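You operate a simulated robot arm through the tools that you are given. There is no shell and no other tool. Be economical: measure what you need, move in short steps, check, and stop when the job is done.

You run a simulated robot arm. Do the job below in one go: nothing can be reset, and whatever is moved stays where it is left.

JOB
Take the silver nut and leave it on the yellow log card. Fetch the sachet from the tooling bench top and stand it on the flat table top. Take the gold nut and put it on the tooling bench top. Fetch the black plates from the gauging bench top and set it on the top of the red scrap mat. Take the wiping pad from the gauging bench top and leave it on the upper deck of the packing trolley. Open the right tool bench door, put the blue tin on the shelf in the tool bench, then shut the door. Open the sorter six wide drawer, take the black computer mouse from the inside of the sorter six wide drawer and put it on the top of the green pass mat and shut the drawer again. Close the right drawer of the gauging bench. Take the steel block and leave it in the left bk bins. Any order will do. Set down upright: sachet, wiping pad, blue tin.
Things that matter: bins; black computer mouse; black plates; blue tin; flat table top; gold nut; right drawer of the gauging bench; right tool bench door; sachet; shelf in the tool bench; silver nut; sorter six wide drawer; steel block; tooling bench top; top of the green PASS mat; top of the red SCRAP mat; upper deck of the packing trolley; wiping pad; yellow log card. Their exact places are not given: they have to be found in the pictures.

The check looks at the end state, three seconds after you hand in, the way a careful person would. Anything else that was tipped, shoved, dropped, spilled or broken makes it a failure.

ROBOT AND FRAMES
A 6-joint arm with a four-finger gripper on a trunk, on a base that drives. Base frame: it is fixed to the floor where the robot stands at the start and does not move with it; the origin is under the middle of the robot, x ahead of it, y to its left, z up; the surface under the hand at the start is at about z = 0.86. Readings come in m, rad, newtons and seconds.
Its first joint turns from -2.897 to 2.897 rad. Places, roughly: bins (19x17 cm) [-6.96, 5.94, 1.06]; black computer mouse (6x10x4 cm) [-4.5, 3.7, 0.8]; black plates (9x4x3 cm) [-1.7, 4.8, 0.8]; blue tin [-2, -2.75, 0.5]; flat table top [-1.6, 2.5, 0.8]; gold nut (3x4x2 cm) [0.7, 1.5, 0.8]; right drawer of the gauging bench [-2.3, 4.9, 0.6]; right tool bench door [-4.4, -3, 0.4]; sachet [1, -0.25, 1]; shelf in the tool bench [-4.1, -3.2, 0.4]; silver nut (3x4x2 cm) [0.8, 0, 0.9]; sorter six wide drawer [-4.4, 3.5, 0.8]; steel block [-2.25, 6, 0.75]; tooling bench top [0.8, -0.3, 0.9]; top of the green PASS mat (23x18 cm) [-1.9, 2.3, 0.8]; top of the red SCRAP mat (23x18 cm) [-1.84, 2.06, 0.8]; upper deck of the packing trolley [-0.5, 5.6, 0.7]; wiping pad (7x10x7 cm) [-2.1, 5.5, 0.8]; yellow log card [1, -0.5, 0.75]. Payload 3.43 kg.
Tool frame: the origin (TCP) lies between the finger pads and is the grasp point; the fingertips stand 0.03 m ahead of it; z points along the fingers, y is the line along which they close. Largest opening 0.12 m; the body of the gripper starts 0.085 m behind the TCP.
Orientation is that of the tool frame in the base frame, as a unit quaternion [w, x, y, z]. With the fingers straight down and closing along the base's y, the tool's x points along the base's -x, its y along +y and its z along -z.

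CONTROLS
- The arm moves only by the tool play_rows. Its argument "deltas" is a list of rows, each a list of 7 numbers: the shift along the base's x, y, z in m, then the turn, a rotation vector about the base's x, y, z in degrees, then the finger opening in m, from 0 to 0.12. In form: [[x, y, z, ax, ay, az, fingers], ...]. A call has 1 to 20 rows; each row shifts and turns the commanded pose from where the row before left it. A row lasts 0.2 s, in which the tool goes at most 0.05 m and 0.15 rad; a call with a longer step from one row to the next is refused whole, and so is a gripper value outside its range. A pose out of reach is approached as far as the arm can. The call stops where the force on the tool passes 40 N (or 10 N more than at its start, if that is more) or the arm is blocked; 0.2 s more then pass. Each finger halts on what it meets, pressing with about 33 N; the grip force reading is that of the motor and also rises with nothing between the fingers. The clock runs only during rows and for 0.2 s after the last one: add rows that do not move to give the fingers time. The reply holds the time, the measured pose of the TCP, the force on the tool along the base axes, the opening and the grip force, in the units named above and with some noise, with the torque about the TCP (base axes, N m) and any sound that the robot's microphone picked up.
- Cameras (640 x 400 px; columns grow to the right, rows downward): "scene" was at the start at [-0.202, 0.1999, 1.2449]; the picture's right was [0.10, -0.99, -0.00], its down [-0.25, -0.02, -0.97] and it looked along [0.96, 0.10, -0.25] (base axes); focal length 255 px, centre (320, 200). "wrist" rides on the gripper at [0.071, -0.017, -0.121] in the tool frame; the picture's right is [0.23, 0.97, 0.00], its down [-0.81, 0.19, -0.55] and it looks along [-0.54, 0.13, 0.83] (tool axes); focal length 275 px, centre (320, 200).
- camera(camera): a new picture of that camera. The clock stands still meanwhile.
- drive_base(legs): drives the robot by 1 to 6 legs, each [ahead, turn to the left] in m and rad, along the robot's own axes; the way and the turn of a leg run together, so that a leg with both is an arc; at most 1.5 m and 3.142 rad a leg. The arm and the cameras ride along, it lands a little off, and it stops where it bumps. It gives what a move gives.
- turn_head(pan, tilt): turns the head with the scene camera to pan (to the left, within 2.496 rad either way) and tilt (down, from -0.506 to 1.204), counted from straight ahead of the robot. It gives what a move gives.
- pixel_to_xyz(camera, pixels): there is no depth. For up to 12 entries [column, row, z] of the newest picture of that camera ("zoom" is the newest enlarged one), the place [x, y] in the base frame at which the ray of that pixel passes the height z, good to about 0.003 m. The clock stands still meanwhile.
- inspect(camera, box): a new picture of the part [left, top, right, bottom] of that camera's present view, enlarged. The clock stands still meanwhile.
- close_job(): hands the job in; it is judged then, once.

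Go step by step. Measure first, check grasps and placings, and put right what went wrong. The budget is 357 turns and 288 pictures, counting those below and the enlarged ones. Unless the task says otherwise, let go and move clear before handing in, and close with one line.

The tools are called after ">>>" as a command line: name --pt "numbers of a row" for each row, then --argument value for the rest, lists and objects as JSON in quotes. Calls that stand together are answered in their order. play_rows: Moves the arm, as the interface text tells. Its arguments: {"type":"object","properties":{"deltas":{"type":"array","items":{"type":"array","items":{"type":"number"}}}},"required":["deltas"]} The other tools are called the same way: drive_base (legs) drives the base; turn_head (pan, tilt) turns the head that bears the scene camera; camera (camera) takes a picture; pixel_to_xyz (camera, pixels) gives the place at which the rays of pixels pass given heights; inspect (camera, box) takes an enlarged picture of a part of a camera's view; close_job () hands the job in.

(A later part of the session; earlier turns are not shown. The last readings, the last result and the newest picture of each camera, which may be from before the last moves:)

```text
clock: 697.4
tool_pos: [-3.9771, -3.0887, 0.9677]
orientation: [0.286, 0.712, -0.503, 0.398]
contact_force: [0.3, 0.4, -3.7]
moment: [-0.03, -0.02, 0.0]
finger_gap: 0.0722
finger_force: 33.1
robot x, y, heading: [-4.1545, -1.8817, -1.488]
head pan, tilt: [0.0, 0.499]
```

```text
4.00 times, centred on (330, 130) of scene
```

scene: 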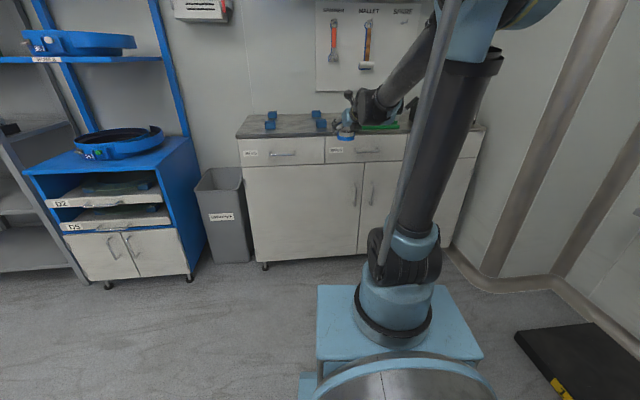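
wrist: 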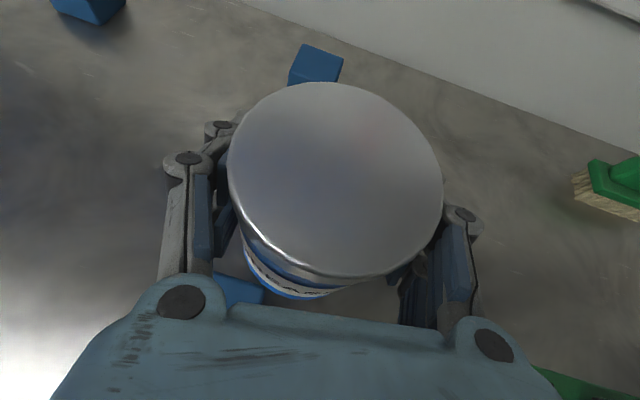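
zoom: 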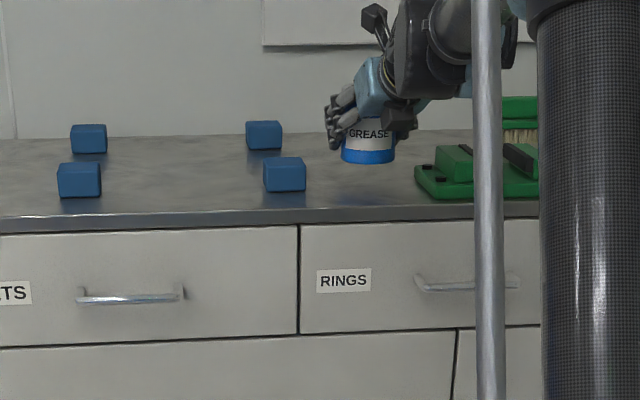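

>>> play_rows --pt "0 0 -0.015 0 0 0 0.06" --pt "0 0 -0.01 0 0 0 0.06" --pt "0 0 0 0 0 0 0.06"

>>> play_rows --pt "0 0 -0.005 0 0 0 0.06" --pt "0 0 0 0 0 0 0.06"

>>> play_rows --pt "0 0 -0.004 0 0 0 0.06" --pt "0 0 0 0 0 0 0.06"

>>> play_rows --pt "0 0 -0.004 0 0 0 0.06" --pt "0 0 0 0 0 0 0.06"

```text
clock: 698.2
tool_pos: [-3.9747, -3.0893, 0.9417]
orientation: [0.286, 0.712, -0.503, 0.398]
contact_force: [-0.5, 1.0, -0.2]
moment: [0.11, -0.04, 0.0]
finger_gap: 0.072
finger_force: 33.0
robot x, y, heading: [-4.1506, -1.8843, -1.489]
head pan, tilt: [0.0, 0.499]
```

```text
clock: 698.8
tool_pos: [-3.9755, -3.0886, 0.9382]
orientation: [0.287, 0.711, -0.503, 0.399]
contact_force: [1.7, -9.8, 27.1]
moment: [0.16, -0.25, -0.12]
finger_gap: 0.0724
finger_force: 32.7
robot x, y, heading: [-4.1523, -1.8861, -1.491]
head pan, tilt: [0.0, 0.499]
```

```text
clock: 699.4
tool_pos: [-3.9747, -3.089, 0.9338]
orientation: [0.286, 0.712, -0.503, 0.398]
contact_force: [-0.9, 5.2, 22.4]
moment: [0.88, -0.43, 0.15]
finger_gap: 0.0724
finger_force: 33.1
robot x, y, heading: [-4.1523, -1.886, -1.483]
head pan, tilt: [0.0, 0.499]
```

```text
clock: 699.8
tool_pos: [-3.9741, -3.0795, 0.9444]
orientation: [0.291, 0.709, -0.501, 0.402]
contact_force: [1.2, -2.2, -7.4]
moment: [-0.13, -0.05, 0.04]
finger_gap: 0.072
finger_force: 33.4
robot x, y, heading: [-4.1515, -1.8848, -1.492]
head pan, tilt: [0.0, 0.499]
stopped in row 1: the force on the tool passed its limit at 46 N (the readings are from after the stop); the commanded pose is now the measured one
```

>>> play_rows --pt "0 0 -0.007 0 0 0 0.06" --pt "0 0 0 0 0 0 0.06" --pt "0 0 0 0 0 0 0.08" --pt "0 0 0 0 0 0 0.1" --pt "0 0 0 0 0 0 0.11" --pt "0 0 0 0 0 0 0.11" --pt "-0.013 0.037 0.01 0 0 0 0.11" --pt "-0.013 0.037 0.01 0 0 0 0.11" --pt "-0.013 0.037 0.01 0 0 0 0.11" --pt "-0.013 0.037 0.01 0 0 0 0.11"

>>> camera --camera "wrist"

```text
clock: 702.0
tool_pos: [-4.0274, -2.9322, 0.9799]
orientation: [0.29, 0.709, -0.501, 0.402]
contact_force: [0.0, -1.5, -0.5]
moment: [-0.01, 0.01, -0.02]
finger_gap: 0.1103
finger_force: 0.2
robot x, y, heading: [-4.1497, -1.8851, -1.492]
head pan, tilt: [0.0, 0.499]
```

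```text
34 pictures are left
```

wrist: 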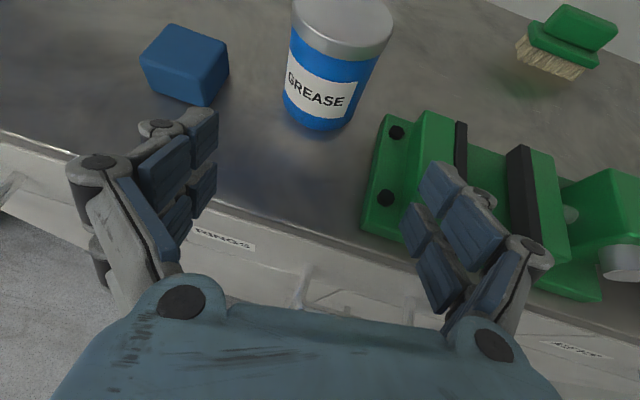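

The tin stands safely on the bench top. Now I bring the hand down in front of the right door's handle for a close look.

>>> play_rows --pt "-0.02 0.04 0 0 0 0 0.09" --pt "-0.02 0.04 0 0 0 0 0.06" --pt "-0.02 0.04 0 0 0 0 0.06" --pt "-0.025 0 -0.04 0 0 0 0.06" --pt "-0.025 0 -0.04 0 0 0 0.06" --pt "-0.025 0 -0.04 0 0 0 0.06" --pt "-0.025 0 -0.04 0 0 0 0.06" --pt "-0.02 0 -0.04 0 0 0 0.06" --pt "0 0 -0.045 0 0 0 0.06" --pt "0 0 -0.045 0 0 0 0.06"

>>> camera --camera "wrist"

```text
clock: 704.2
tool_pos: [-4.2064, -2.8101, 0.6901]
orientation: [0.291, 0.708, -0.501, 0.403]
contact_force: [-0.8, 0.1, 0.7]
moment: [-0.03, 0.0, -0.01]
finger_gap: 0.0601
finger_force: 0.1
robot x, y, heading: [-4.1502, -1.8837, -1.494]
head pan, tilt: [0.0, 0.499]
```

```text
33 pictures are left
```

wrist: 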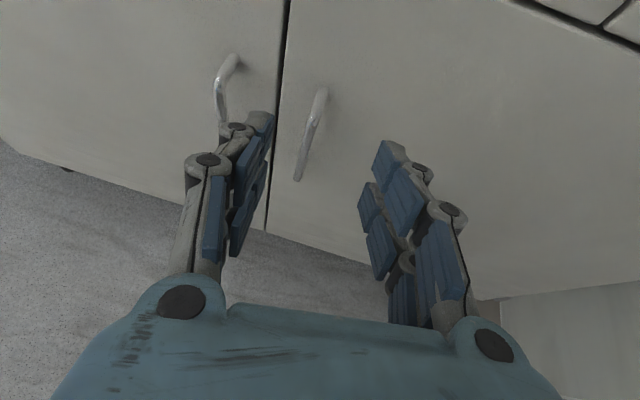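

>>> pixel_to_xyz --camera "wrist" --pixels '[[310, 135, 0.55], [310, 135, 0.58], [310, 135, 0.6], [320, 95, 0.6], [320, 95, 0.63], [298, 178, 0.53], [298, 178, 0.5], [267, 230, 0.4], [267, 230, 0.3]]'

```text
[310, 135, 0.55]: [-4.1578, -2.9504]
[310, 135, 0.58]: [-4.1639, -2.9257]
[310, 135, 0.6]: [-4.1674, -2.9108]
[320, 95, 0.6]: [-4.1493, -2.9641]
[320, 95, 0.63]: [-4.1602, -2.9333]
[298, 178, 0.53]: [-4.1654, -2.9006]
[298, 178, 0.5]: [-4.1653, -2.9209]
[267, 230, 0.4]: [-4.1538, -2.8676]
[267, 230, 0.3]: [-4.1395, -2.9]
```

The handle bar is at (-4.155, -2.965), z 0.44–0.60. I advance onto it and close.

>>> play_rows --pt "0 0 -0.04 0 0 0 0.05" --pt "0 0 -0.017 0 0 0 0.05" --pt "0.0128 -0.036 -0.021 0 0 0 0.05" --pt "0.0128 -0.036 -0.021 0 0 0 0.05" --pt "0.0128 -0.036 -0.021 0 0 0 0.05" --pt "0.011 -0.03 -0.018 0 0 0 0.05" --pt "0 0 0 0 0 0 0.05"

>>> camera --camera "wrist"

```text
clock: 705.5
tool_pos: [-4.1768, -2.9205, 0.5996]
orientation: [0.297, 0.705, -0.501, 0.404]
contact_force: [-1.0, -1.0, -1.8]
moment: [-0.05, -0.04, 0.05]
finger_gap: 0.0504
finger_force: 0.1
out of reach, approached as far as the arm can: row 1, 2
robot x, y, heading: [-4.1537, -1.8811, -1.486]
head pan, tilt: [0.0, 0.499]
stopped in row 6: the force on the tool passed its limit at 96 N (the readings are from after the stop); the commanded pose is now the measured one
```

```text
32 pictures are left
```

wrist: 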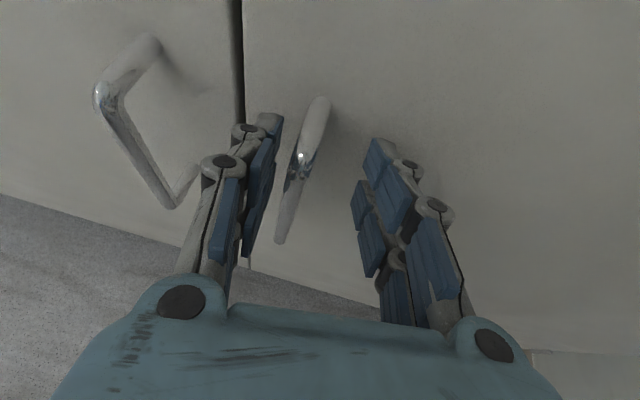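

>>> play_rows --pt "0.011 0.002 0 0 0 0 0.05" --pt "0.0 -0.006 0 0 0 0 0.05" --pt "0 0 0 0 0 0 0.03" --pt "0 0 0 0 0 0 0.01" --pt "0 0 0 0 0 0 0.0" --pt "0 0 0 0 0 0 0.0"

>>> camera --camera "wrist"

```text
clock: 707.0
tool_pos: [-4.164, -2.917, 0.6113]
orientation: [0.3, 0.703, -0.498, 0.409]
contact_force: [-6.9, -3.8, -5.6]
moment: [0.93, 0.01, -0.05]
finger_gap: 0.0108
finger_force: 43.8
robot x, y, heading: [-4.1513, -1.8869, -1.486]
head pan, tilt: [0.0, 0.499]
stopped in row 6: the force on the tool passed its limit at 42 N (the readings are from after the stop); the commanded pose is now the measured one
```

```text
31 pictures are left
```

wrist: 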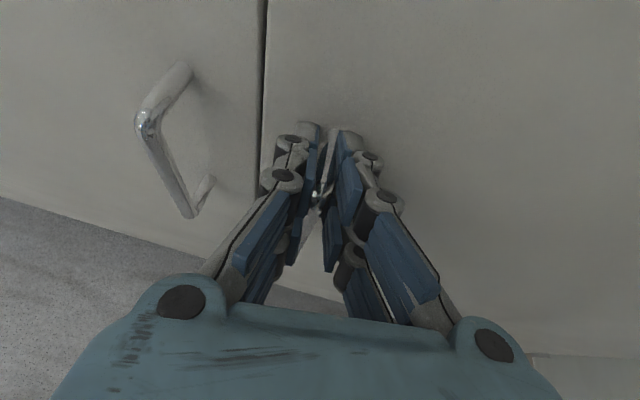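

The bar is gripped. I pull along the door's arc in small steps.

>>> play_rows --pt "-0.0068 0.0244 0 0 0 0 0.0" --pt "-0.0078 0.0243 0 0 0 0 0.0" --pt "-0.009 0.0238 0 0 0 0 0.0" --pt "-0.0097 0.0235 0 0 0 0 0.0" --pt "0 0 0 0 0 0 0"

>>> camera --camera "wrist"

```text
clock: 707.6
tool_pos: [-4.1805, -2.8658, 0.6292]
orientation: [0.301, 0.705, -0.495, 0.41]
contact_force: [-24.0, -9.7, -25.1]
moment: [0.41, 0.59, 0.06]
finger_gap: 0.0108
finger_force: 44.3
out of reach, approached as far as the arm can: row 2, 3
robot x, y, heading: [-4.1549, -1.8888, -1.486]
head pan, tilt: [0.0, 0.499]
stopped in row 3: the force on the tool passed its limit at 65 N (the readings are from after the stop); the commanded pose is now the measured one
```

```text
30 pictures are left
```

wrist: 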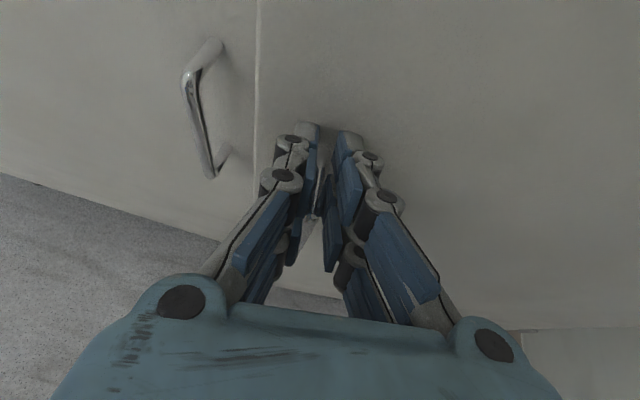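

The door is ajar, but the arm can't fold closer at this height. I pull further by reversing the base with a slight right turn.

>>> drive_base --legs '[[-0.12, -0.04]]'

>>> camera --camera "wrist"

```text
clock: 708.4
tool_pos: [-4.1851, -2.844, 0.654]
orientation: [0.31, 0.7, -0.49, 0.416]
contact_force: [-0.5, -1.8, -1.6]
moment: [-0.04, -0.04, 0.03]
finger_gap: 0.0001
finger_force: 33.5
robot x, y, heading: [-4.1502, -1.8765, -1.489]
head pan, tilt: [0.0, 0.499]
stopped in leg 1: the force on the tool passed its limit at 54 N (the readings are from after the stop); the commanded pose is now the measured one
```

```text
29 pictures are left
```

wrist: 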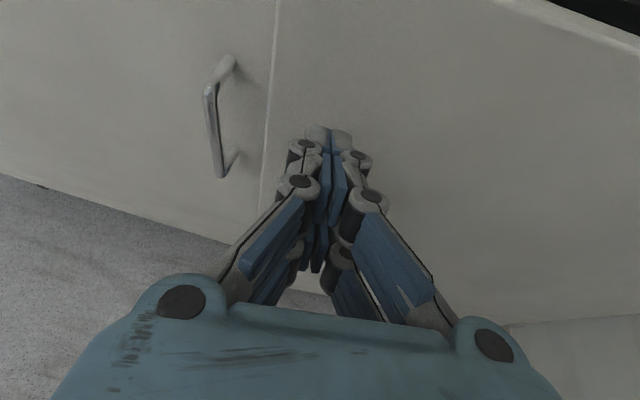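

The grip slipped, but the door stays ajar. I back the base 0.25 m so the arm works less folded, and regrip the handle.

>>> play_rows --pt "-0.01 0.04 0.02 0 0 0 0.03" --pt "-0.01 0.03 0.02 0 0 0 0.05"

>>> drive_base --legs '[[-0.25, 0]]'

>>> play_rows --pt "0.015 -0.04 -0.02 0 0 0 0.05" --pt "0.015 -0.04 -0.02 0 0 0 0.05" --pt "0.01 -0.04 -0.02 0 0 0 0.05" --pt "0.01 -0.04 -0.02 0 0 0 0.05" --pt "0.01 -0.03 -0.02 0 0 0 0.05" --pt "0 0 0 0 0 0 0.05"

>>> camera --camera "wrist"

```text
clock: 709.0
tool_pos: [-4.2041, -2.7753, 0.6989]
orientation: [0.312, 0.699, -0.49, 0.418]
contact_force: [-0.8, -0.2, -0.2]
moment: [0.03, -0.05, 0.02]
finger_gap: 0.0501
finger_force: 0.1
out of reach, approached as far as the arm can: row 1
robot x, y, heading: [-4.1492, -1.8772, -1.49]
head pan, tilt: [0.0, 0.499]
```

```text
clock: 710.8
tool_pos: [-4.223, -2.5195, 0.6991]
orientation: [0.313, 0.699, -0.491, 0.417]
contact_force: [-0.3, 0.9, -0.3]
moment: [-0.01, -0.01, 0.0]
finger_gap: 0.0499
finger_force: 0.0
robot x, y, heading: [-4.1736, -1.6197, -1.49]
head pan, tilt: [0.0, 0.499]
```

```text
clock: 712.2
tool_pos: [-4.166, -2.6992, 0.6091]
orientation: [0.315, 0.698, -0.487, 0.42]
contact_force: [-0.3, -0.4, 0.7]
moment: [0.0, 0.04, -0.01]
finger_gap: 0.0501
finger_force: 0.1
robot x, y, heading: [-4.1728, -1.6212, -1.488]
head pan, tilt: [0.0, 0.499]
```

```text
28 pictures are left
```

wrist: 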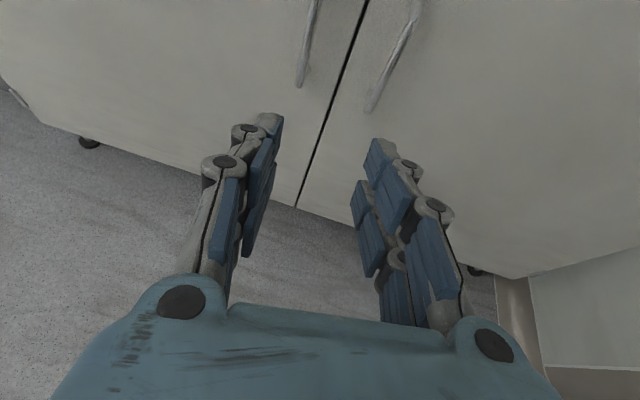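

>>> pixel_to_xyz --camera "wrist" --pixels '[[370, 110, 0.43], [370, 110, 0.45], [400, 40, 0.53], [400, 40, 0.55], [415, 10, 0.6], [415, 10, 0.58]]'

```text
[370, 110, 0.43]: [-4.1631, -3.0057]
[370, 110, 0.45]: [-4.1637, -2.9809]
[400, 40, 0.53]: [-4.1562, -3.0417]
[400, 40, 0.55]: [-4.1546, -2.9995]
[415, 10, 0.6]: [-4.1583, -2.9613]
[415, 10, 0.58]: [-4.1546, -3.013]
```

The door has swung shut again. I line up on the bar and grip it from this farther stance.

>>> play_rows --pt "-0.0365 -0.012 0 0 0 0 0.05" --pt "-0.0365 -0.012 0 0 0 0 0.05" --pt "0.0135 -0.037 -0.0132 0 0 0 0.05" --pt "0.0135 -0.037 -0.0132 0 0 0 0.05" --pt "0.0135 -0.037 -0.0132 0 0 0 0.05" --pt "0.0135 -0.037 -0.0132 0 0 0 0.05" --pt "0.0135 -0.037 -0.0132 0 0 0 0.05" --pt "0 0 0 0 0 0 0.05"

>>> camera --camera "wrist"

```text
clock: 714.0
tool_pos: [-4.1704, -2.9116, 0.5419]
orientation: [0.316, 0.697, -0.488, 0.42]
contact_force: [-0.4, 0.4, -1.4]
moment: [-0.05, 0.04, 0.02]
finger_gap: 0.0499
finger_force: 0.2
robot x, y, heading: [-4.1734, -1.6224, -1.489]
head pan, tilt: [0.0, 0.499]
```

```text
27 pictures are left
```

wrist: 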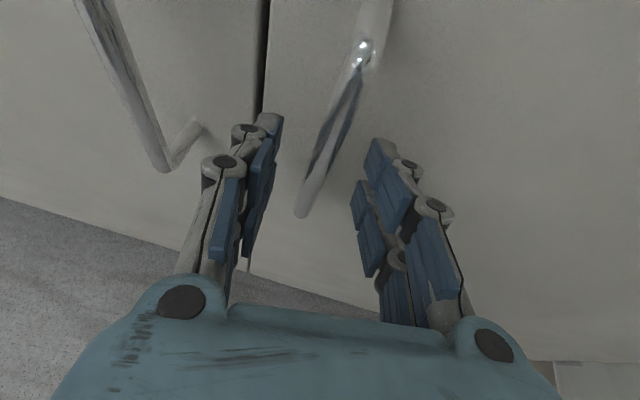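

>>> play_rows --pt "0.007 -0.022 -0.004 0 0 0 0.05" --pt "0.005 -0.016 -0.002 0 0 0 0.05" --pt "0 0 0 0 0 0 0.03" --pt "0 0 0 0 0 0 0.01" --pt "0 0 0 0 0 0 0.0" --pt "0 0 0 0 0 0 0.0"

```text
clock: 714.4
tool_pos: [-4.1671, -2.9192, 0.5529]
orientation: [0.32, 0.695, -0.486, 0.423]
contact_force: [-0.6, -0.5, -3.3]
moment: [-0.26, -0.05, 0.05]
finger_gap: 0.05
finger_force: 0.0
robot x, y, heading: [-4.1686, -1.6195, -1.49]
head pan, tilt: [0.0, 0.499]
stopped in row 1: the force on the tool passed its limit at 59 N (the readings are from after the stop); the commanded pose is now the measured one
```

>>> play_rows --pt "0 0 0 0 0 0 0.03" --pt "0 0 0 0 0 0 0.01" --pt "0 0 0 0 0 0 0.0" --pt "0 0 0 0 0 0 0.0"

>>> play_rows --pt "-0.004 0.015 0 0 0 0 0.0" --pt "-0.0045 0.015 0 0 0 0 0.0" --pt "-0.005 0.0148 0 0 0 0 0.0" --pt "-0.0055 0.0146 0 0 0 0 0.0" --pt "-0.006 0.0144 0 0 0 0 0.0" --pt "-0.006 0.0144 0 0 0 0 0.0" --pt "0 0 0 0 0 0 0"

>>> camera --camera "wrist"

```text
clock: 715.4
tool_pos: [-4.1641, -2.9182, 0.5545]
orientation: [0.319, 0.695, -0.486, 0.423]
contact_force: [39.1, 12.7, -0.2]
moment: [0.48, -2.2, 0.12]
finger_gap: 0.012
finger_force: 45.1
robot x, y, heading: [-4.1709, -1.619, -1.488]
head pan, tilt: [0.0, 0.499]
```

```text
clock: 717.0
tool_pos: [-4.1967, -2.8308, 0.5549]
orientation: [0.319, 0.696, -0.485, 0.423]
contact_force: [44.5, 19.5, -2.1]
moment: [1.01, -2.06, 0.16]
finger_gap: 0.0124
finger_force: 45.1
robot x, y, heading: [-4.1698, -1.6223, -1.49]
head pan, tilt: [0.0, 0.499]
```

```text
26 pictures are left
```

wrist: 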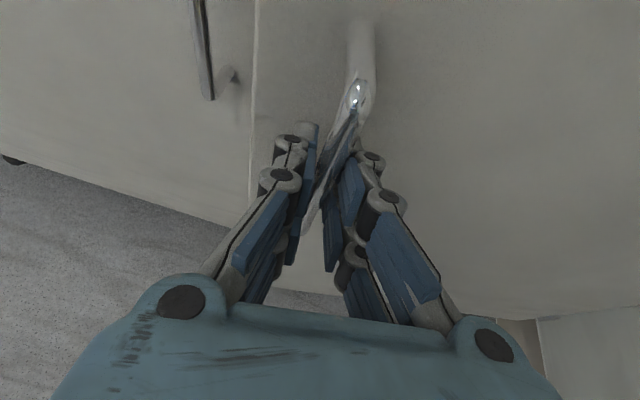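

The door follows well. I ease the side load and continue the arc.

>>> play_rows --pt "0.003 0.0 0 0 0 0 0.0" --pt "-0.006 0.018 0 0 0 0 0.0" --pt "-0.0065 0.018 0 0 0 0 0.0" --pt "-0.007 0.018 0 0 0 0 0.0" --pt "-0.0075 0.0175 0 0 0 0 0.0" --pt "-0.008 0.0175 0 0 0 0 0.0" --pt "0 0 0 0 0 0 0"

>>> play_rows --pt "-0.009 0.0175 0 0 0 0 0.0" --pt "-0.0095 0.017 0 0 0 0 0.0" --pt "-0.01 0.017 0 0 0 0 0.0" --pt "-0.0105 0.0165 0 0 0 0 0.0" --pt "-0.011 0.016 0 0 0 0 0.0" --pt "0 0 0 0 0 0 0"

>>> camera --camera "wrist"

```text
clock: 718.3
tool_pos: [-4.2363, -2.7537, 0.5688]
orientation: [0.331, 0.688, -0.489, 0.422]
contact_force: [-30.7, -21.2, -11.2]
moment: [1.48, -1.05, -0.05]
finger_gap: 0.0126
finger_force: 44.9
robot x, y, heading: [-4.1705, -1.6217, -1.489]
head pan, tilt: [0.0, 0.499]
stopped in row 6: the force on the tool passed its limit at 64 N (the readings are from after the stop); the commanded pose is now the measured one
```

```text
clock: 718.6
tool_pos: [-4.2469, -2.7396, 0.5809]
orientation: [0.339, 0.683, -0.489, 0.424]
contact_force: [-30.9, -20.8, -28.2]
moment: [0.9, -1.47, -0.08]
finger_gap: 0.0134
finger_force: 45.0
robot x, y, heading: [-4.1751, -1.6252, -1.489]
head pan, tilt: [0.0, 0.499]
stopped in row 1: the force on the tool passed its limit at 52 N (the readings are from after the stop); the commanded pose is now the measured one
```

```text
25 pictures are left
```

wrist: 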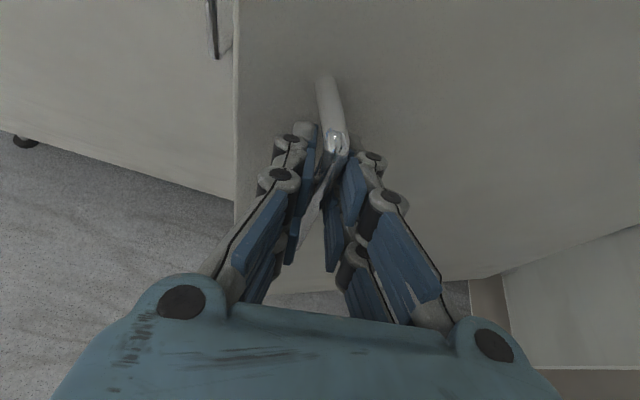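

The door is about 19° open. I release, back off, and will go in at the free edge to sweep it open from inside.

>>> play_rows --pt "0.003 0 0 0 0 0 0.03" --pt "0 0 0 0 0 0 0.05" --pt "-0.012 0.037 0.015 0 0 0 0.05" --pt "-0.012 0.037 0.015 0 0 0 0.05" --pt "0.04 0.01 0 0 0 0 0.0" --pt "0.045 0.01 0 0 0 0 0.0" --pt "0.045 0 0 0 0 0 0.0" --pt "0.045 0 0 0 0 0 0.0"

>>> camera --camera "wrist"

```text
clock: 720.4
tool_pos: [-4.0878, -2.6517, 0.6223]
orientation: [0.337, 0.684, -0.486, 0.426]
contact_force: [0.1, -0.1, -1.0]
moment: [0.03, 0.0, 0.0]
finger_gap: 0.0
finger_force: 32.9
out of reach, approached as far as the arm can: row 6, 7
robot x, y, heading: [-4.1759, -1.6244, -1.489]
head pan, tilt: [0.0, 0.499]
```

```text
24 pictures are left
```

wrist: 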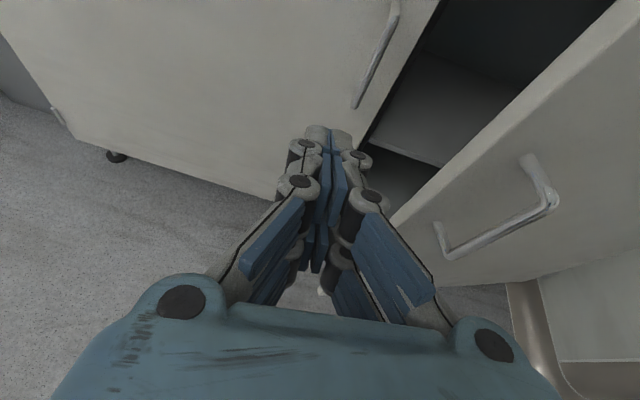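

The door is now about 35–40° open with the inner shelf visible. I move the closed fingers into the gap and sweep the door further open.

>>> play_rows --pt "-0.005 -0.04 -0.01 0 0 0 0.0" --pt "-0.01 -0.04 -0.01 0 0 0 0.0" --pt "-0.02 -0.03 0 0 0 0 0.0" --pt "-0.04 0 0 0 0 0 0.0" --pt "-0.045 0.005 0 0 0 0 0.0" --pt "-0.045 0.01 0 0 0 0 0.0" --pt "-0.045 0.015 0 0 0 0 0.0" --pt "-0.045 0.02 0 0 0 0 0.0"

>>> camera --camera "wrist"

```text
clock: 721.5
tool_pos: [-4.1654, -2.7529, 0.6131]
orientation: [0.336, 0.685, -0.481, 0.431]
contact_force: [0.7, -1.9, -0.8]
moment: [-0.15, -0.05, 0.04]
finger_gap: 0.0
finger_force: 32.7
robot x, y, heading: [-4.1721, -1.6218, -1.491]
head pan, tilt: [0.0, 0.499]
stopped in row 5: the force on the tool passed its limit at 64 N (the readings are from after the stop); the commanded pose is now the measured one
```

```text
23 pictures are left
```

wrist: 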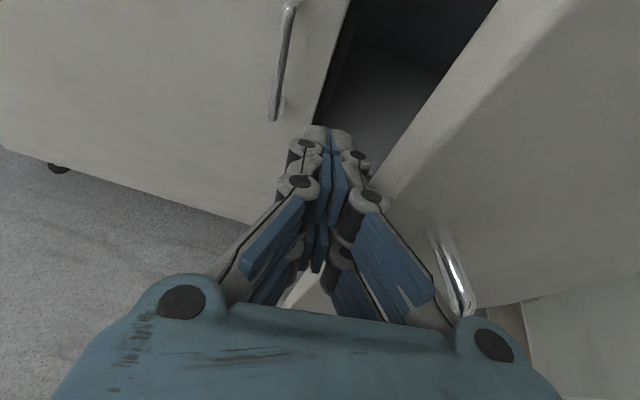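

>>> play_rows --pt "0.015 -0.03 -0.01 0 0 0 0.0" --pt "0.01 -0.035 -0.01 0 0 0 0.0" --pt "0.0 -0.03 -0.01 0 0 0 0.0" --pt "-0.02 0 0 0 0 0 0.0" --pt "-0.015 0.01 0 0 0 0 0.0" --pt "-0.015 0.014 0 0 0 0 0.0" --pt "-0.015 0.014 0 0 0 0 0.0" --pt "-0.015 0.014 0 0 0 0 0.0" --pt "-0.015 0.014 0 0 0 0 0.0" --pt "-0.015 0.014 0 0 0 0 0.0" --pt "-0.015 0.014 0 0 0 0 0.0"

>>> camera --camera "wrist"

```text
clock: 722.1
tool_pos: [-4.1398, -2.7962, 0.61]
orientation: [0.337, 0.685, -0.478, 0.435]
contact_force: [0.7, -1.4, -2.5]
moment: [-0.15, -0.05, -0.02]
finger_gap: 0.0004
finger_force: 32.8
robot x, y, heading: [-4.1755, -1.6223, -1.491]
head pan, tilt: [0.0, 0.499]
stopped in row 2: the force on the tool passed its limit at 58 N (the readings are from after the stop); the commanded pose is now the measured one
```

```text
22 pictures are left
```

wrist: 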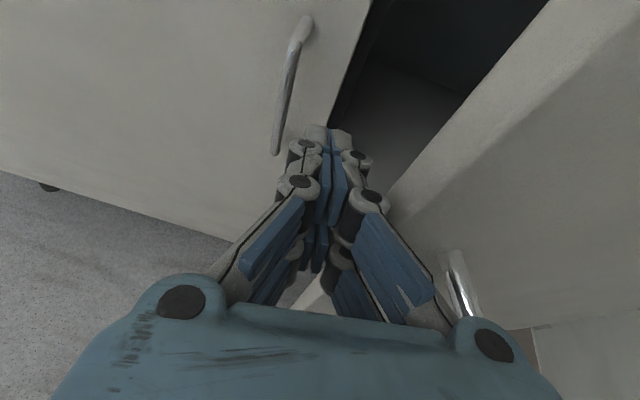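

>>> play_rows --pt "0 0.012 0 0 0 0 0.0" --pt "-0.01 0.004 0 0 0 0 0.0" --pt "-0.01 0.004 0 0 0 0 0.0" --pt "-0.01 0.004 0 0 0 0 0.0" --pt "-0.01 0.005 0 0 0 0 0.0" --pt "-0.01 0.005 0 0 0 0 0.0" --pt "-0.01 0.005 0 0 0 0 0.0" --pt "-0.01 0.005 0 0 0 0 0.0" --pt "-0.01 0.005 0 0 0 0 0.0" --pt "-0.01 0.005 0 0 0 0 0.0" --pt "-0.01 0.005 0 0 0 0 0.0"

>>> camera --camera "wrist"

```text
clock: 724.5
tool_pos: [-4.239, -2.7376, 0.6113]
orientation: [0.339, 0.684, -0.478, 0.435]
contact_force: [0.4, -0.6, 0.3]
moment: [0.03, 0.01, -0.01]
finger_gap: 0.0002
finger_force: 32.8
robot x, y, heading: [-4.1714, -1.6222, -1.489]
head pan, tilt: [0.0, 0.499]
```

```text
21 pictures are left
```

wrist: 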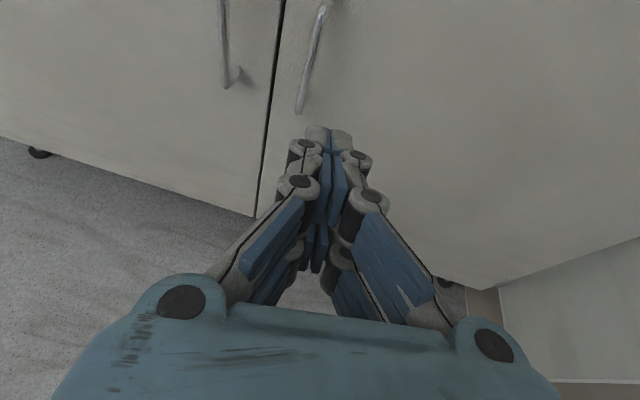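

The hand had slid across the outside of the edge and pushed the door shut; it isn't sprung. I regrip the handle at the known pose and pull again.

>>> play_rows --pt "0.011 -0.035 -0.01 0 0 0 0.05" --pt "0.011 -0.035 -0.01 0 0 0 0.05" --pt "0.011 -0.035 -0.012 0 0 0 0.05" --pt "0.011 -0.035 -0.012 0 0 0 0.05" --pt "0.011 -0.022 -0.008 0 0 0 0.05" --pt "0.015 -0.012 -0.004 0 0 0 0.05" --pt "0 0 0 0 0 0 0.05" --pt "0 0 0 0 0 0 0.03" --pt "0 0 0 0 0 0 0.01" --pt "0 0 0 0 0 0 0.0" --pt "0 0 0 0 0 0 0.0"

```text
clock: 726.9
tool_pos: [-4.1658, -2.9126, 0.5547]
orientation: [0.337, 0.684, -0.478, 0.436]
contact_force: [15.9, 4.0, -3.3]
moment: [0.74, -2.19, 0.13]
finger_gap: 0.0127
finger_force: 45.3
robot x, y, heading: [-4.172, -1.6219, -1.489]
head pan, tilt: [0.0, 0.499]
```

>>> play_rows --pt "-0.003 0.015 0 0 0 0.5 0.0" --pt "-0.0035 0.015 0 0 0 1.0 0.0" --pt "-0.004 0.015 0 0 0 1.0 0.0" --pt "-0.0045 0.015 0 0 0 1.5 0.0" --pt "-0.005 0.0148 0 0 0 1.5 0.0" --pt "-0.0055 0.0146 0 0 0 1.5 0.0" --pt "-0.006 0.0144 0 0 0 1.5 0.0" --pt "0 0 0 0 0 0 0"

>>> play_rows --pt "-0.0063 0.0144 0 0 0 1.5 0.0" --pt "-0.0067 0.0142 0 0 0 1.5 0.0" --pt "-0.007 0.014 0 0 0 1.5 0.0" --pt "-0.0073 0.0139 0 0 0 1.5 0.0" --pt "0 0 0 0 0 0 0"

```text
clock: 728.4
tool_pos: [-4.2034, -2.8152, 0.5697]
orientation: [0.318, 0.708, -0.435, 0.457]
contact_force: [-23.0, -10.7, -32.4]
moment: [1.1, -1.7, -0.09]
finger_gap: 0.0136
finger_force: 45.2
robot x, y, heading: [-4.1727, -1.6205, -1.498]
head pan, tilt: [0.0, 0.499]
stopped in row 7: the force on the tool passed its limit at 44 N (the readings are from after the stop); the commanded pose is now the measured one
```

```text
clock: 728.9
tool_pos: [-4.219, -2.7853, 0.5835]
orientation: [0.315, 0.713, -0.418, 0.466]
contact_force: [-26.0, -15.3, -25.1]
moment: [1.66, -1.23, -0.1]
finger_gap: 0.0137
finger_force: 44.7
robot x, y, heading: [-4.1716, -1.6204, -1.493]
head pan, tilt: [0.0, 0.499]
stopped in row 2: the force on the tool passed its limit at 53 N (the readings are from after the stop); the commanded pose is now the measured one
```

>>> play_rows --pt "0.002 0.002 -0.008 0 0 0 0.0" --pt "-0.006 0.0142 -0.003 0 0 1 0.0" --pt "-0.007 0.014 0 0 0 1 0.0" --pt "-0.0073 0.0139 0 0 0 1 0.0" --pt "-0.0076 0.0138 0 0 0 1 0.0" --pt "-0.008 0.0137 0 0 0 1 0.0" --pt "0 0 0 0 0 0 0"

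>>> play_rows --pt "0.002 0.002 -0.006 0 0 0 0.0" --pt "-0.008 0.0135 -0.003 0 0 1 0.0" --pt "-0.0083 0.0133 0 0 0 1 0.0" --pt "-0.0086 0.013 0 0 0 1 0.0" --pt "-0.009 0.013 0 0 0 1 0.0" --pt "0 0 0 0 0 0 0"

```text
clock: 729.3
tool_pos: [-4.224, -2.7767, 0.5969]
orientation: [0.323, 0.708, -0.418, 0.469]
contact_force: [-22.7, -14.0, -27.7]
moment: [1.32, -0.75, -0.04]
finger_gap: 0.0135
finger_force: 45.4
robot x, y, heading: [-4.1733, -1.6211, -1.49]
head pan, tilt: [0.0, 0.499]
stopped in row 1: the force on the tool passed its limit at 60 N (the readings are from after the stop); the commanded pose is now the measured one
```

```text
clock: 729.7
tool_pos: [-4.228, -2.7701, 0.6073]
orientation: [0.331, 0.703, -0.419, 0.47]
contact_force: [-24.0, -15.3, -29.1]
moment: [0.42, -0.46, -0.01]
finger_gap: 0.0121
finger_force: 44.5
robot x, y, heading: [-4.1728, -1.6228, -1.492]
head pan, tilt: [0.0, 0.499]
stopped in row 1: the force on the tool passed its limit at 57 N (the readings are from after the stop); the commanded pose is now the measured one
```

The grip winds up force, so I loosen the fingers to straddle the bar and let the inner finger push it along the arc.

>>> play_rows --pt "0 0 0 0 0 0 0.025" --pt "0 0 -0.02 0 0 0 0.035" --pt "0 -0.005 -0.02 0 0 0 0.035" --pt "-0.013 0.017 -0.01 0 0 1 0.035" --pt "-0.013 0.017 0 0 0 1 0.035" --pt "-0.014 0.017 0 0 0 1 0.035" --pt "-0.014 0.017 0 0 0 1 0.035" --pt "-0.015 0.016 0 0 0 1 0.035" --pt "-0.015 0.016 0 0 0 1 0.035" --pt "-0.016 0.015 0 0 0 1 0.035" --pt "-0.016 0.015 0 0 0 1 0.035"

>>> camera --camera "wrist"

```text
clock: 732.1
tool_pos: [-4.3401, -2.6437, 0.5577]
orientation: [0.295, 0.731, -0.367, 0.493]
contact_force: [0.5, -0.4, -0.2]
moment: [0.0, -0.02, 0.02]
finger_gap: 0.0348
finger_force: 0.1
robot x, y, heading: [-4.1709, -1.6222, -1.493]
head pan, tilt: [0.0, 0.499]
```

```text
20 pictures are left
```

wrist: 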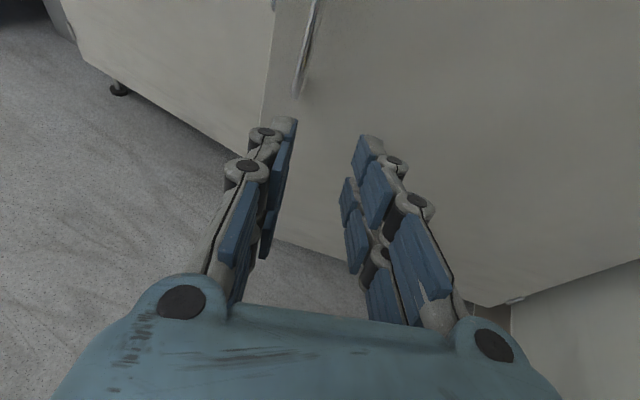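

The door is partly open with the handle just ahead of the fingers. I move in to straddle it again and sweep mainly sideways so the bar stays inside.

>>> play_rows --pt "0.015 -0.03 -0.012 0 0 0 0.05" --pt "0.02 -0.03 -0.012 0 0 0 0.05" --pt "0.02 -0.028 -0.01 0 0 0 0.05" --pt "0 0 0 0 0 0 0.05" --pt "-0.02 0.012 0 0 0 1 0.05" --pt "-0.02 0.012 0 0 0 1 0.05" --pt "-0.02 0.012 0 0 0 1.5 0.05" --pt "-0.02 0.012 0 0 0 1.5 0.05" --pt "-0.02 0.012 0 0 0 1.5 0.05" --pt "-0.02 0.012 0 0 0 1.5 0.05" --pt "-0.02 0.012 0 0 0 1.5 0.05" --pt "-0.02 0.012 0 0 0 1.5 0.05" --pt "-0.02 0.012 0 0 0 1.5 0.05" --pt "-0.02 0.012 0 0 0 1.5 0.05"

>>> camera --camera "wrist"

```text
clock: 735.1
tool_pos: [-4.4844, -2.6128, 0.527]
orientation: [0.233, 0.771, -0.274, 0.526]
contact_force: [0.1, -0.5, 0.0]
moment: [0.03, 0.02, -0.01]
finger_gap: 0.0502
finger_force: 0.0
robot x, y, heading: [-4.1709, -1.6232, -1.491]
head pan, tilt: [0.0, 0.499]
```

```text
19 pictures are left
```

wrist: 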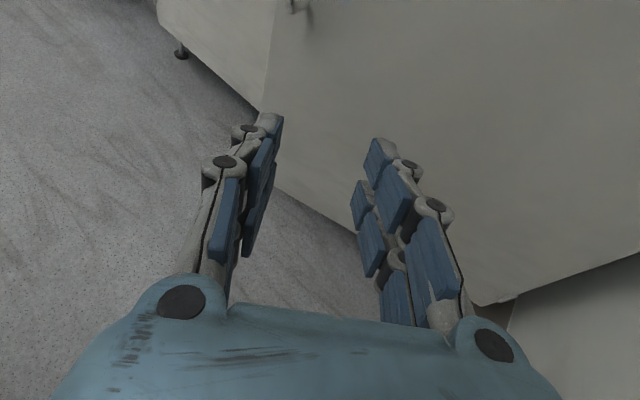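

>>> play_rows --pt "-0.03 0.035 0.01 0 0 0 0.0" --pt "-0.02 0.04 0.01 0 0 0 0.0"

>>> camera --camera "scene"

```text
clock: 735.7
tool_pos: [-4.5327, -2.5367, 0.5459]
orientation: [0.233, 0.77, -0.274, 0.527]
contact_force: [0.1, 0.2, -0.1]
moment: [0.04, 0.04, -0.03]
finger_gap: 0.0001
finger_force: 32.6
robot x, y, heading: [-4.173, -1.6212, -1.488]
head pan, tilt: [0.0, 0.499]
```

```text
18 pictures are left
```

scene: 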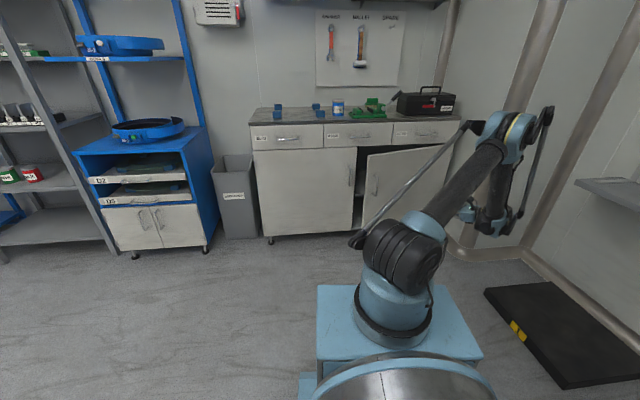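

The door stands about 20° open and the tin is safe on top. I yaw the hand to point right-forward, so that I can hook behind the free edge.

>>> play_rows --pt "0.02 0.01 0.03 0 0 -8 0.0" --pt "0.02 0.01 0.03 0 0 -8 0.0" --pt "0.03 0 0.02 0 0 -8 0.0" --pt "0.04 0 0 0 0 -8 0.0" --pt "0.04 0 0 0 0 -8 0.0" --pt "0.04 0 0 0 0 -8 0.0" --pt "0.04 0 0 0 0 -8 0.0" --pt "0.04 0 0 0 0 -8 0.0" --pt "0.045 0 0 0 0 -8 0.0" --pt "0.045 0 0 0 0 0 0.0" --pt "0.045 -0.01 0 0 0 0 0.0" --pt "0.04 -0.02 0 0 0 0 0.0"

>>> camera --camera "wrist"

```text
clock: 738.3
tool_pos: [-4.2938, -2.5897, 0.7097]
orientation: [-0.454, -0.546, 0.609, -0.354]
contact_force: [-0.3, 0.3, -0.9]
moment: [-0.03, 0.0, -0.01]
finger_gap: 0.0
finger_force: 33.0
out of reach, approached as far as the arm can: row 4, 5, 6, 7, 8, 9, 10, 11, 12
robot x, y, heading: [-4.1712, -1.6196, -1.491]
head pan, tilt: [0.0, 0.499]
```

```text
17 pictures are left
```

wrist: 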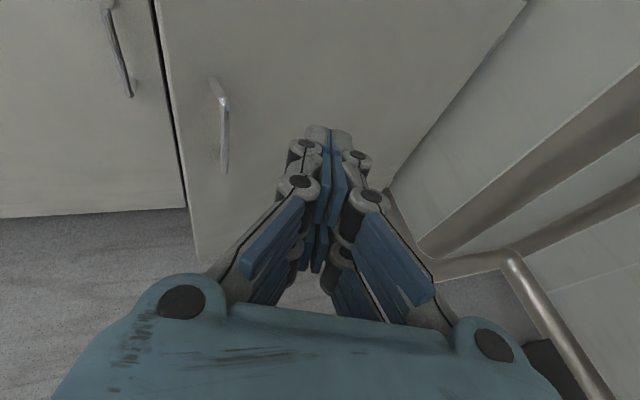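

>>> play_rows --pt "0.045 0.0 -0.015 0 0 0 0.0" --pt "0.045 0 -0.015 0 0 0 0.0" --pt "0.045 0 -0.015 0 0 0 0.0" --pt "0.045 0 -0.015 0 0 0 0.0" --pt "0.04 -0.02 -0.01 0 0 0 0.0" --pt "0.01 -0.04 0 0 0 0 0.0" --pt "0 -0.045 0 0 0 0 0.0"

>>> camera --camera "wrist"

```text
clock: 739.9
tool_pos: [-4.29, -2.6941, 0.6864]
orientation: [-0.449, -0.554, 0.602, -0.361]
contact_force: [-0.3, -0.4, 0.3]
moment: [0.03, 0.01, -0.01]
finger_gap: 0.0
finger_force: 32.9
out of reach, approached as far as the arm can: row 1, 2, 3, 4, 5, 6, 7
robot x, y, heading: [-4.1709, -1.6201, -1.499]
head pan, tilt: [0.0, 0.499]
```

```text
16 pictures are left
```

wrist: 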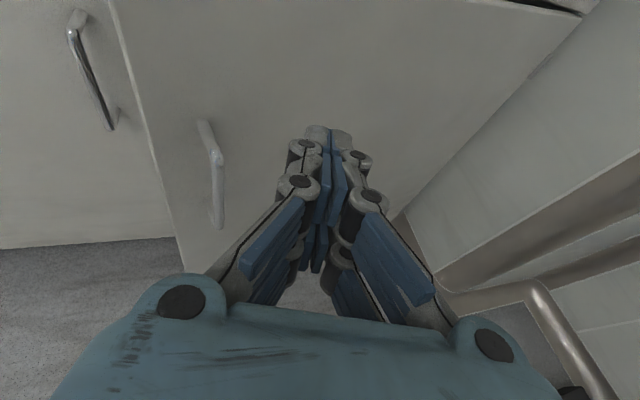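

Sideways motion is at a wrist limit, so I use the base: back off a little, turn left to bring the hand past the free edge, go in, and then sweep right by turning.

>>> play_rows --pt "0 0.035 0 0 0 0 0.0"

>>> drive_base --legs '[[0, 0.2]]'

>>> play_rows --pt "0 -0.04 -0.02 0 0 0 0.0" --pt "0 -0.04 -0.02 0 0 0 0.0" --pt "-0.005 -0.035 -0.01 0 0 0 0.0" --pt "-0.01 -0.03 0 0 0 0 0.0"

>>> camera --camera "wrist"

```text
clock: 740.3
tool_pos: [-4.2922, -2.6582, 0.6849]
orientation: [-0.451, -0.55, 0.605, -0.358]
contact_force: [-0.7, -0.3, -0.3]
moment: [-0.02, 0.02, -0.01]
finger_gap: 0.0
finger_force: 32.9
out of reach, approached as far as the arm can: row 1
robot x, y, heading: [-4.1703, -1.6215, -1.494]
head pan, tilt: [0.0, 0.499]
```

```text
clock: 741.5
tool_pos: [-4.0839, -2.6637, 0.6843]
orientation: [0.412, 0.609, -0.546, 0.402]
contact_force: [-0.5, -0.1, 0.3]
moment: [0.01, 0.01, 0.01]
finger_gap: 0.0
finger_force: 33.6
robot x, y, heading: [-4.1723, -1.6243, -1.291]
head pan, tilt: [0.0, 0.499]
```

```text
clock: 742.5
tool_pos: [-4.1003, -2.8013, 0.6488]
orientation: [0.415, 0.605, -0.544, 0.407]
contact_force: [-1.0, -0.4, 0.3]
moment: [0.04, 0.02, 0.0]
finger_gap: 0.0002
finger_force: 33.1
robot x, y, heading: [-4.1727, -1.6253, -1.285]
head pan, tilt: [0.0, 0.499]
```

```text
15 pictures are left
```

wrist: 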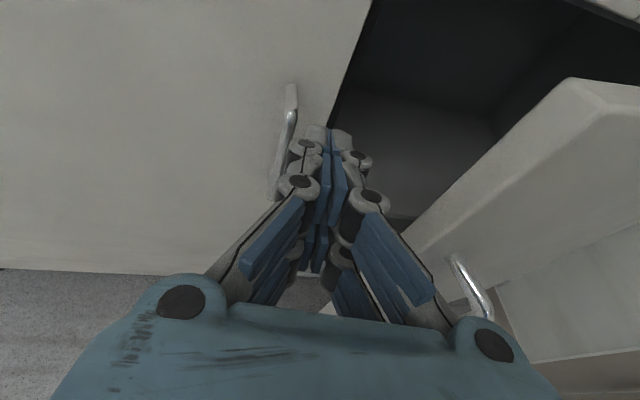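

The hand is at the opening with the door swung well out. I go slightly right and deeper, then sweep right with a base turn.

>>> play_rows --pt "-0.03 -0.01 0 0 0 0 0.0" --pt "-0.03 -0.03 0 0 0 0 0.0" --pt "-0.02 -0.03 0 0 0 0 0.0"

>>> drive_base --legs '[[0, -0.3]]'

>>> camera --camera "wrist"

```text
clock: 743.1
tool_pos: [-4.1408, -2.8163, 0.6623]
orientation: [0.414, 0.604, -0.542, 0.413]
contact_force: [0.1, -0.8, -3.4]
moment: [-0.15, -0.01, -0.02]
finger_gap: 0.0001
finger_force: 33.3
robot x, y, heading: [-4.174, -1.6234, -1.286]
head pan, tilt: [0.0, 0.499]
stopped in row 2: the force on the tool passed its limit at 70 N (the readings are from after the stop); the commanded pose is now the measured one
```

```text
clock: 743.9
tool_pos: [-4.1583, -2.7983, 0.6899]
orientation: [0.42, 0.595, -0.543, 0.419]
contact_force: [0.5, -1.4, -2.5]
moment: [-0.16, -0.02, 0.0]
finger_gap: 0.0
finger_force: 33.2
robot x, y, heading: [-4.1737, -1.6234, -1.301]
head pan, tilt: [0.0, 0.499]
stopped in leg 1: the force on the tool passed its limit at 90 N (the readings are from after the stop); the commanded pose is now the measured one
```

```text
14 pictures are left
```

wrist: 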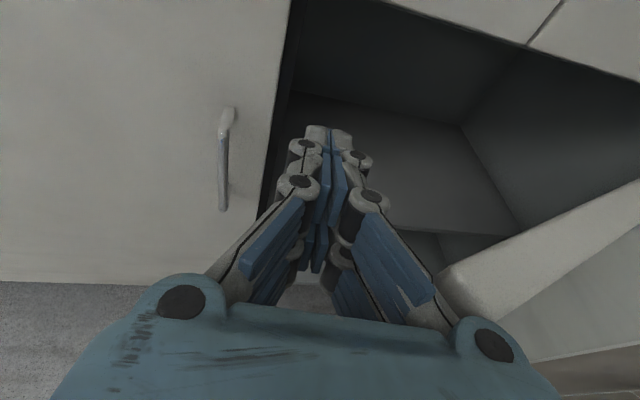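

The door is now open by some 70°, with the shelf fully visible. I retract, go back to the earlier stance and fetch the tin.

>>> pixel_to_xyz --camera "wrist" --pixels '[[400, 170, 0.4], [400, 170, 0.42], [505, 232, 0.4], [505, 232, 0.42], [300, 95, 0.4], [460, 125, 0.4], [285, 200, 0.4]]'

>>> play_rows --pt "0.01 0.045 0.01 0 0 0 0.0" --pt "0.01 0.045 0.01 0 0 0 0.0" --pt "0.01 0.045 0.01 0 0 0 0.0" --pt "0.01 0.04 0.02 0 0 0 0.0" --pt "0 0.015 0.045 0 0 0 0.0" --pt "0 0.015 0.045 0 0 0 0.05" --pt "0 0 0.045 0 0 0 0.1" --pt "0 0 0.045 0 0 0 0.11" --pt "0 0 0.045 0 0 0 0.11" --pt "0 0 0.045 0 0 0 0.11"

>>> drive_base --legs '[[0, -0.19], [0.26, 0]]'

```text
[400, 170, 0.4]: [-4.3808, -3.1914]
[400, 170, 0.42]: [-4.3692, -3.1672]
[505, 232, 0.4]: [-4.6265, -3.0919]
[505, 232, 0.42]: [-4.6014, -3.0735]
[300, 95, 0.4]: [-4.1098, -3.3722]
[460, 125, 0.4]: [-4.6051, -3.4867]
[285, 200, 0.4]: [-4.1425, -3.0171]
```

```text
clock: 746.1
tool_pos: [-4.1175, -2.5935, 1.0117]
orientation: [0.42, 0.595, -0.542, 0.419]
contact_force: [0.1, 0.0, -0.1]
moment: [0.02, 0.0, -0.01]
finger_gap: 0.1102
finger_force: 0.2
robot x, y, heading: [-4.1764, -1.6227, -1.308]
head pan, tilt: [0.0, 0.499]
```

```text
clock: 748.7
tool_pos: [-4.2727, -2.849, 1.0118]
orientation: [-0.457, -0.542, 0.595, -0.379]
contact_force: [0.8, 0.8, -0.3]
moment: [-0.02, -0.02, 0.03]
finger_gap: 0.1101
finger_force: 0.1
robot x, y, heading: [-4.1501, -1.8845, -1.482]
head pan, tilt: [0.0, 0.499]
```

>>> play_rows --pt "0.035 0.003 0 0 0 6.8 0.11" --pt "0.035 0.003 0 0 0 6.8 0.11" --pt "0.035 0.002 0 0 0 6.8 0.11" --pt "0.035 0 0 0 0 6.8 0.11" --pt "0.035 0 0 6.6 2.3 0 0.11" --pt "0.035 0 0 6.6 2.3 0 0.11" --pt "0.01 -0.03 -0.01 0 0 0 0.11" --pt "0.01 -0.03 -0.01 0 0 0 0.11" --pt "0.012 -0.031 -0.01 0 0 0 0.11" --pt "0 0 0 0 0 0 0.11"

>>> camera --camera "wrist"

```text
clock: 750.9
tool_pos: [-4.0317, -2.9194, 0.993]
orientation: [0.296, 0.719, -0.487, 0.399]
contact_force: [-0.3, 0.2, 0.1]
moment: [0.03, -0.01, 0.0]
finger_gap: 0.1102
finger_force: 0.0
robot x, y, heading: [-4.157, -1.8864, -1.479]
head pan, tilt: [0.0, 0.499]
```

```text
13 pictures are left
```

wrist: 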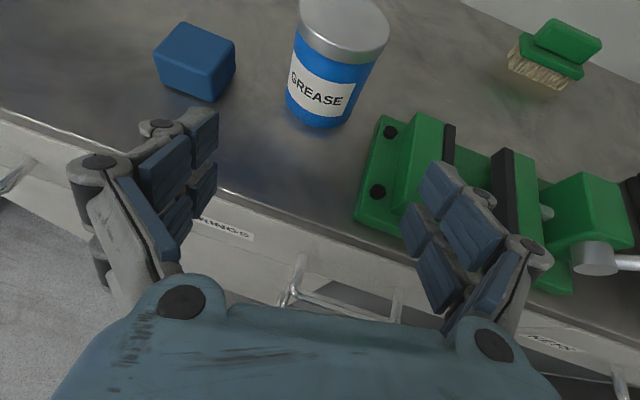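

>>> play_rows --pt "0.0144 -0.041 -0.0135 0 0 0 0.11" --pt "0.0144 -0.041 -0.0135 0 0 0 0.11" --pt "0.0144 -0.041 -0.0135 0 0 0 0.11" --pt "0.0144 -0.041 -0.01 0 0 0 0.11" --pt "0 0 0 0 0 0 0.11" --pt "0 0 0 0 0 0 0.09" --pt "0 0 0 0 0 0 0.07" --pt "0 0 0 0 0 0 0.06" --pt "0 0 0 0 0 0 0.06"

```text
clock: 752.9
tool_pos: [-3.9747, -3.0822, 0.9415]
orientation: [0.295, 0.719, -0.486, 0.399]
contact_force: [2.2, -1.1, 5.8]
moment: [0.11, -0.38, -0.13]
finger_gap: 0.0716
finger_force: 33.2
robot x, y, heading: [-4.1507, -1.8798, -1.482]
head pan, tilt: [0.0, 0.499]
```

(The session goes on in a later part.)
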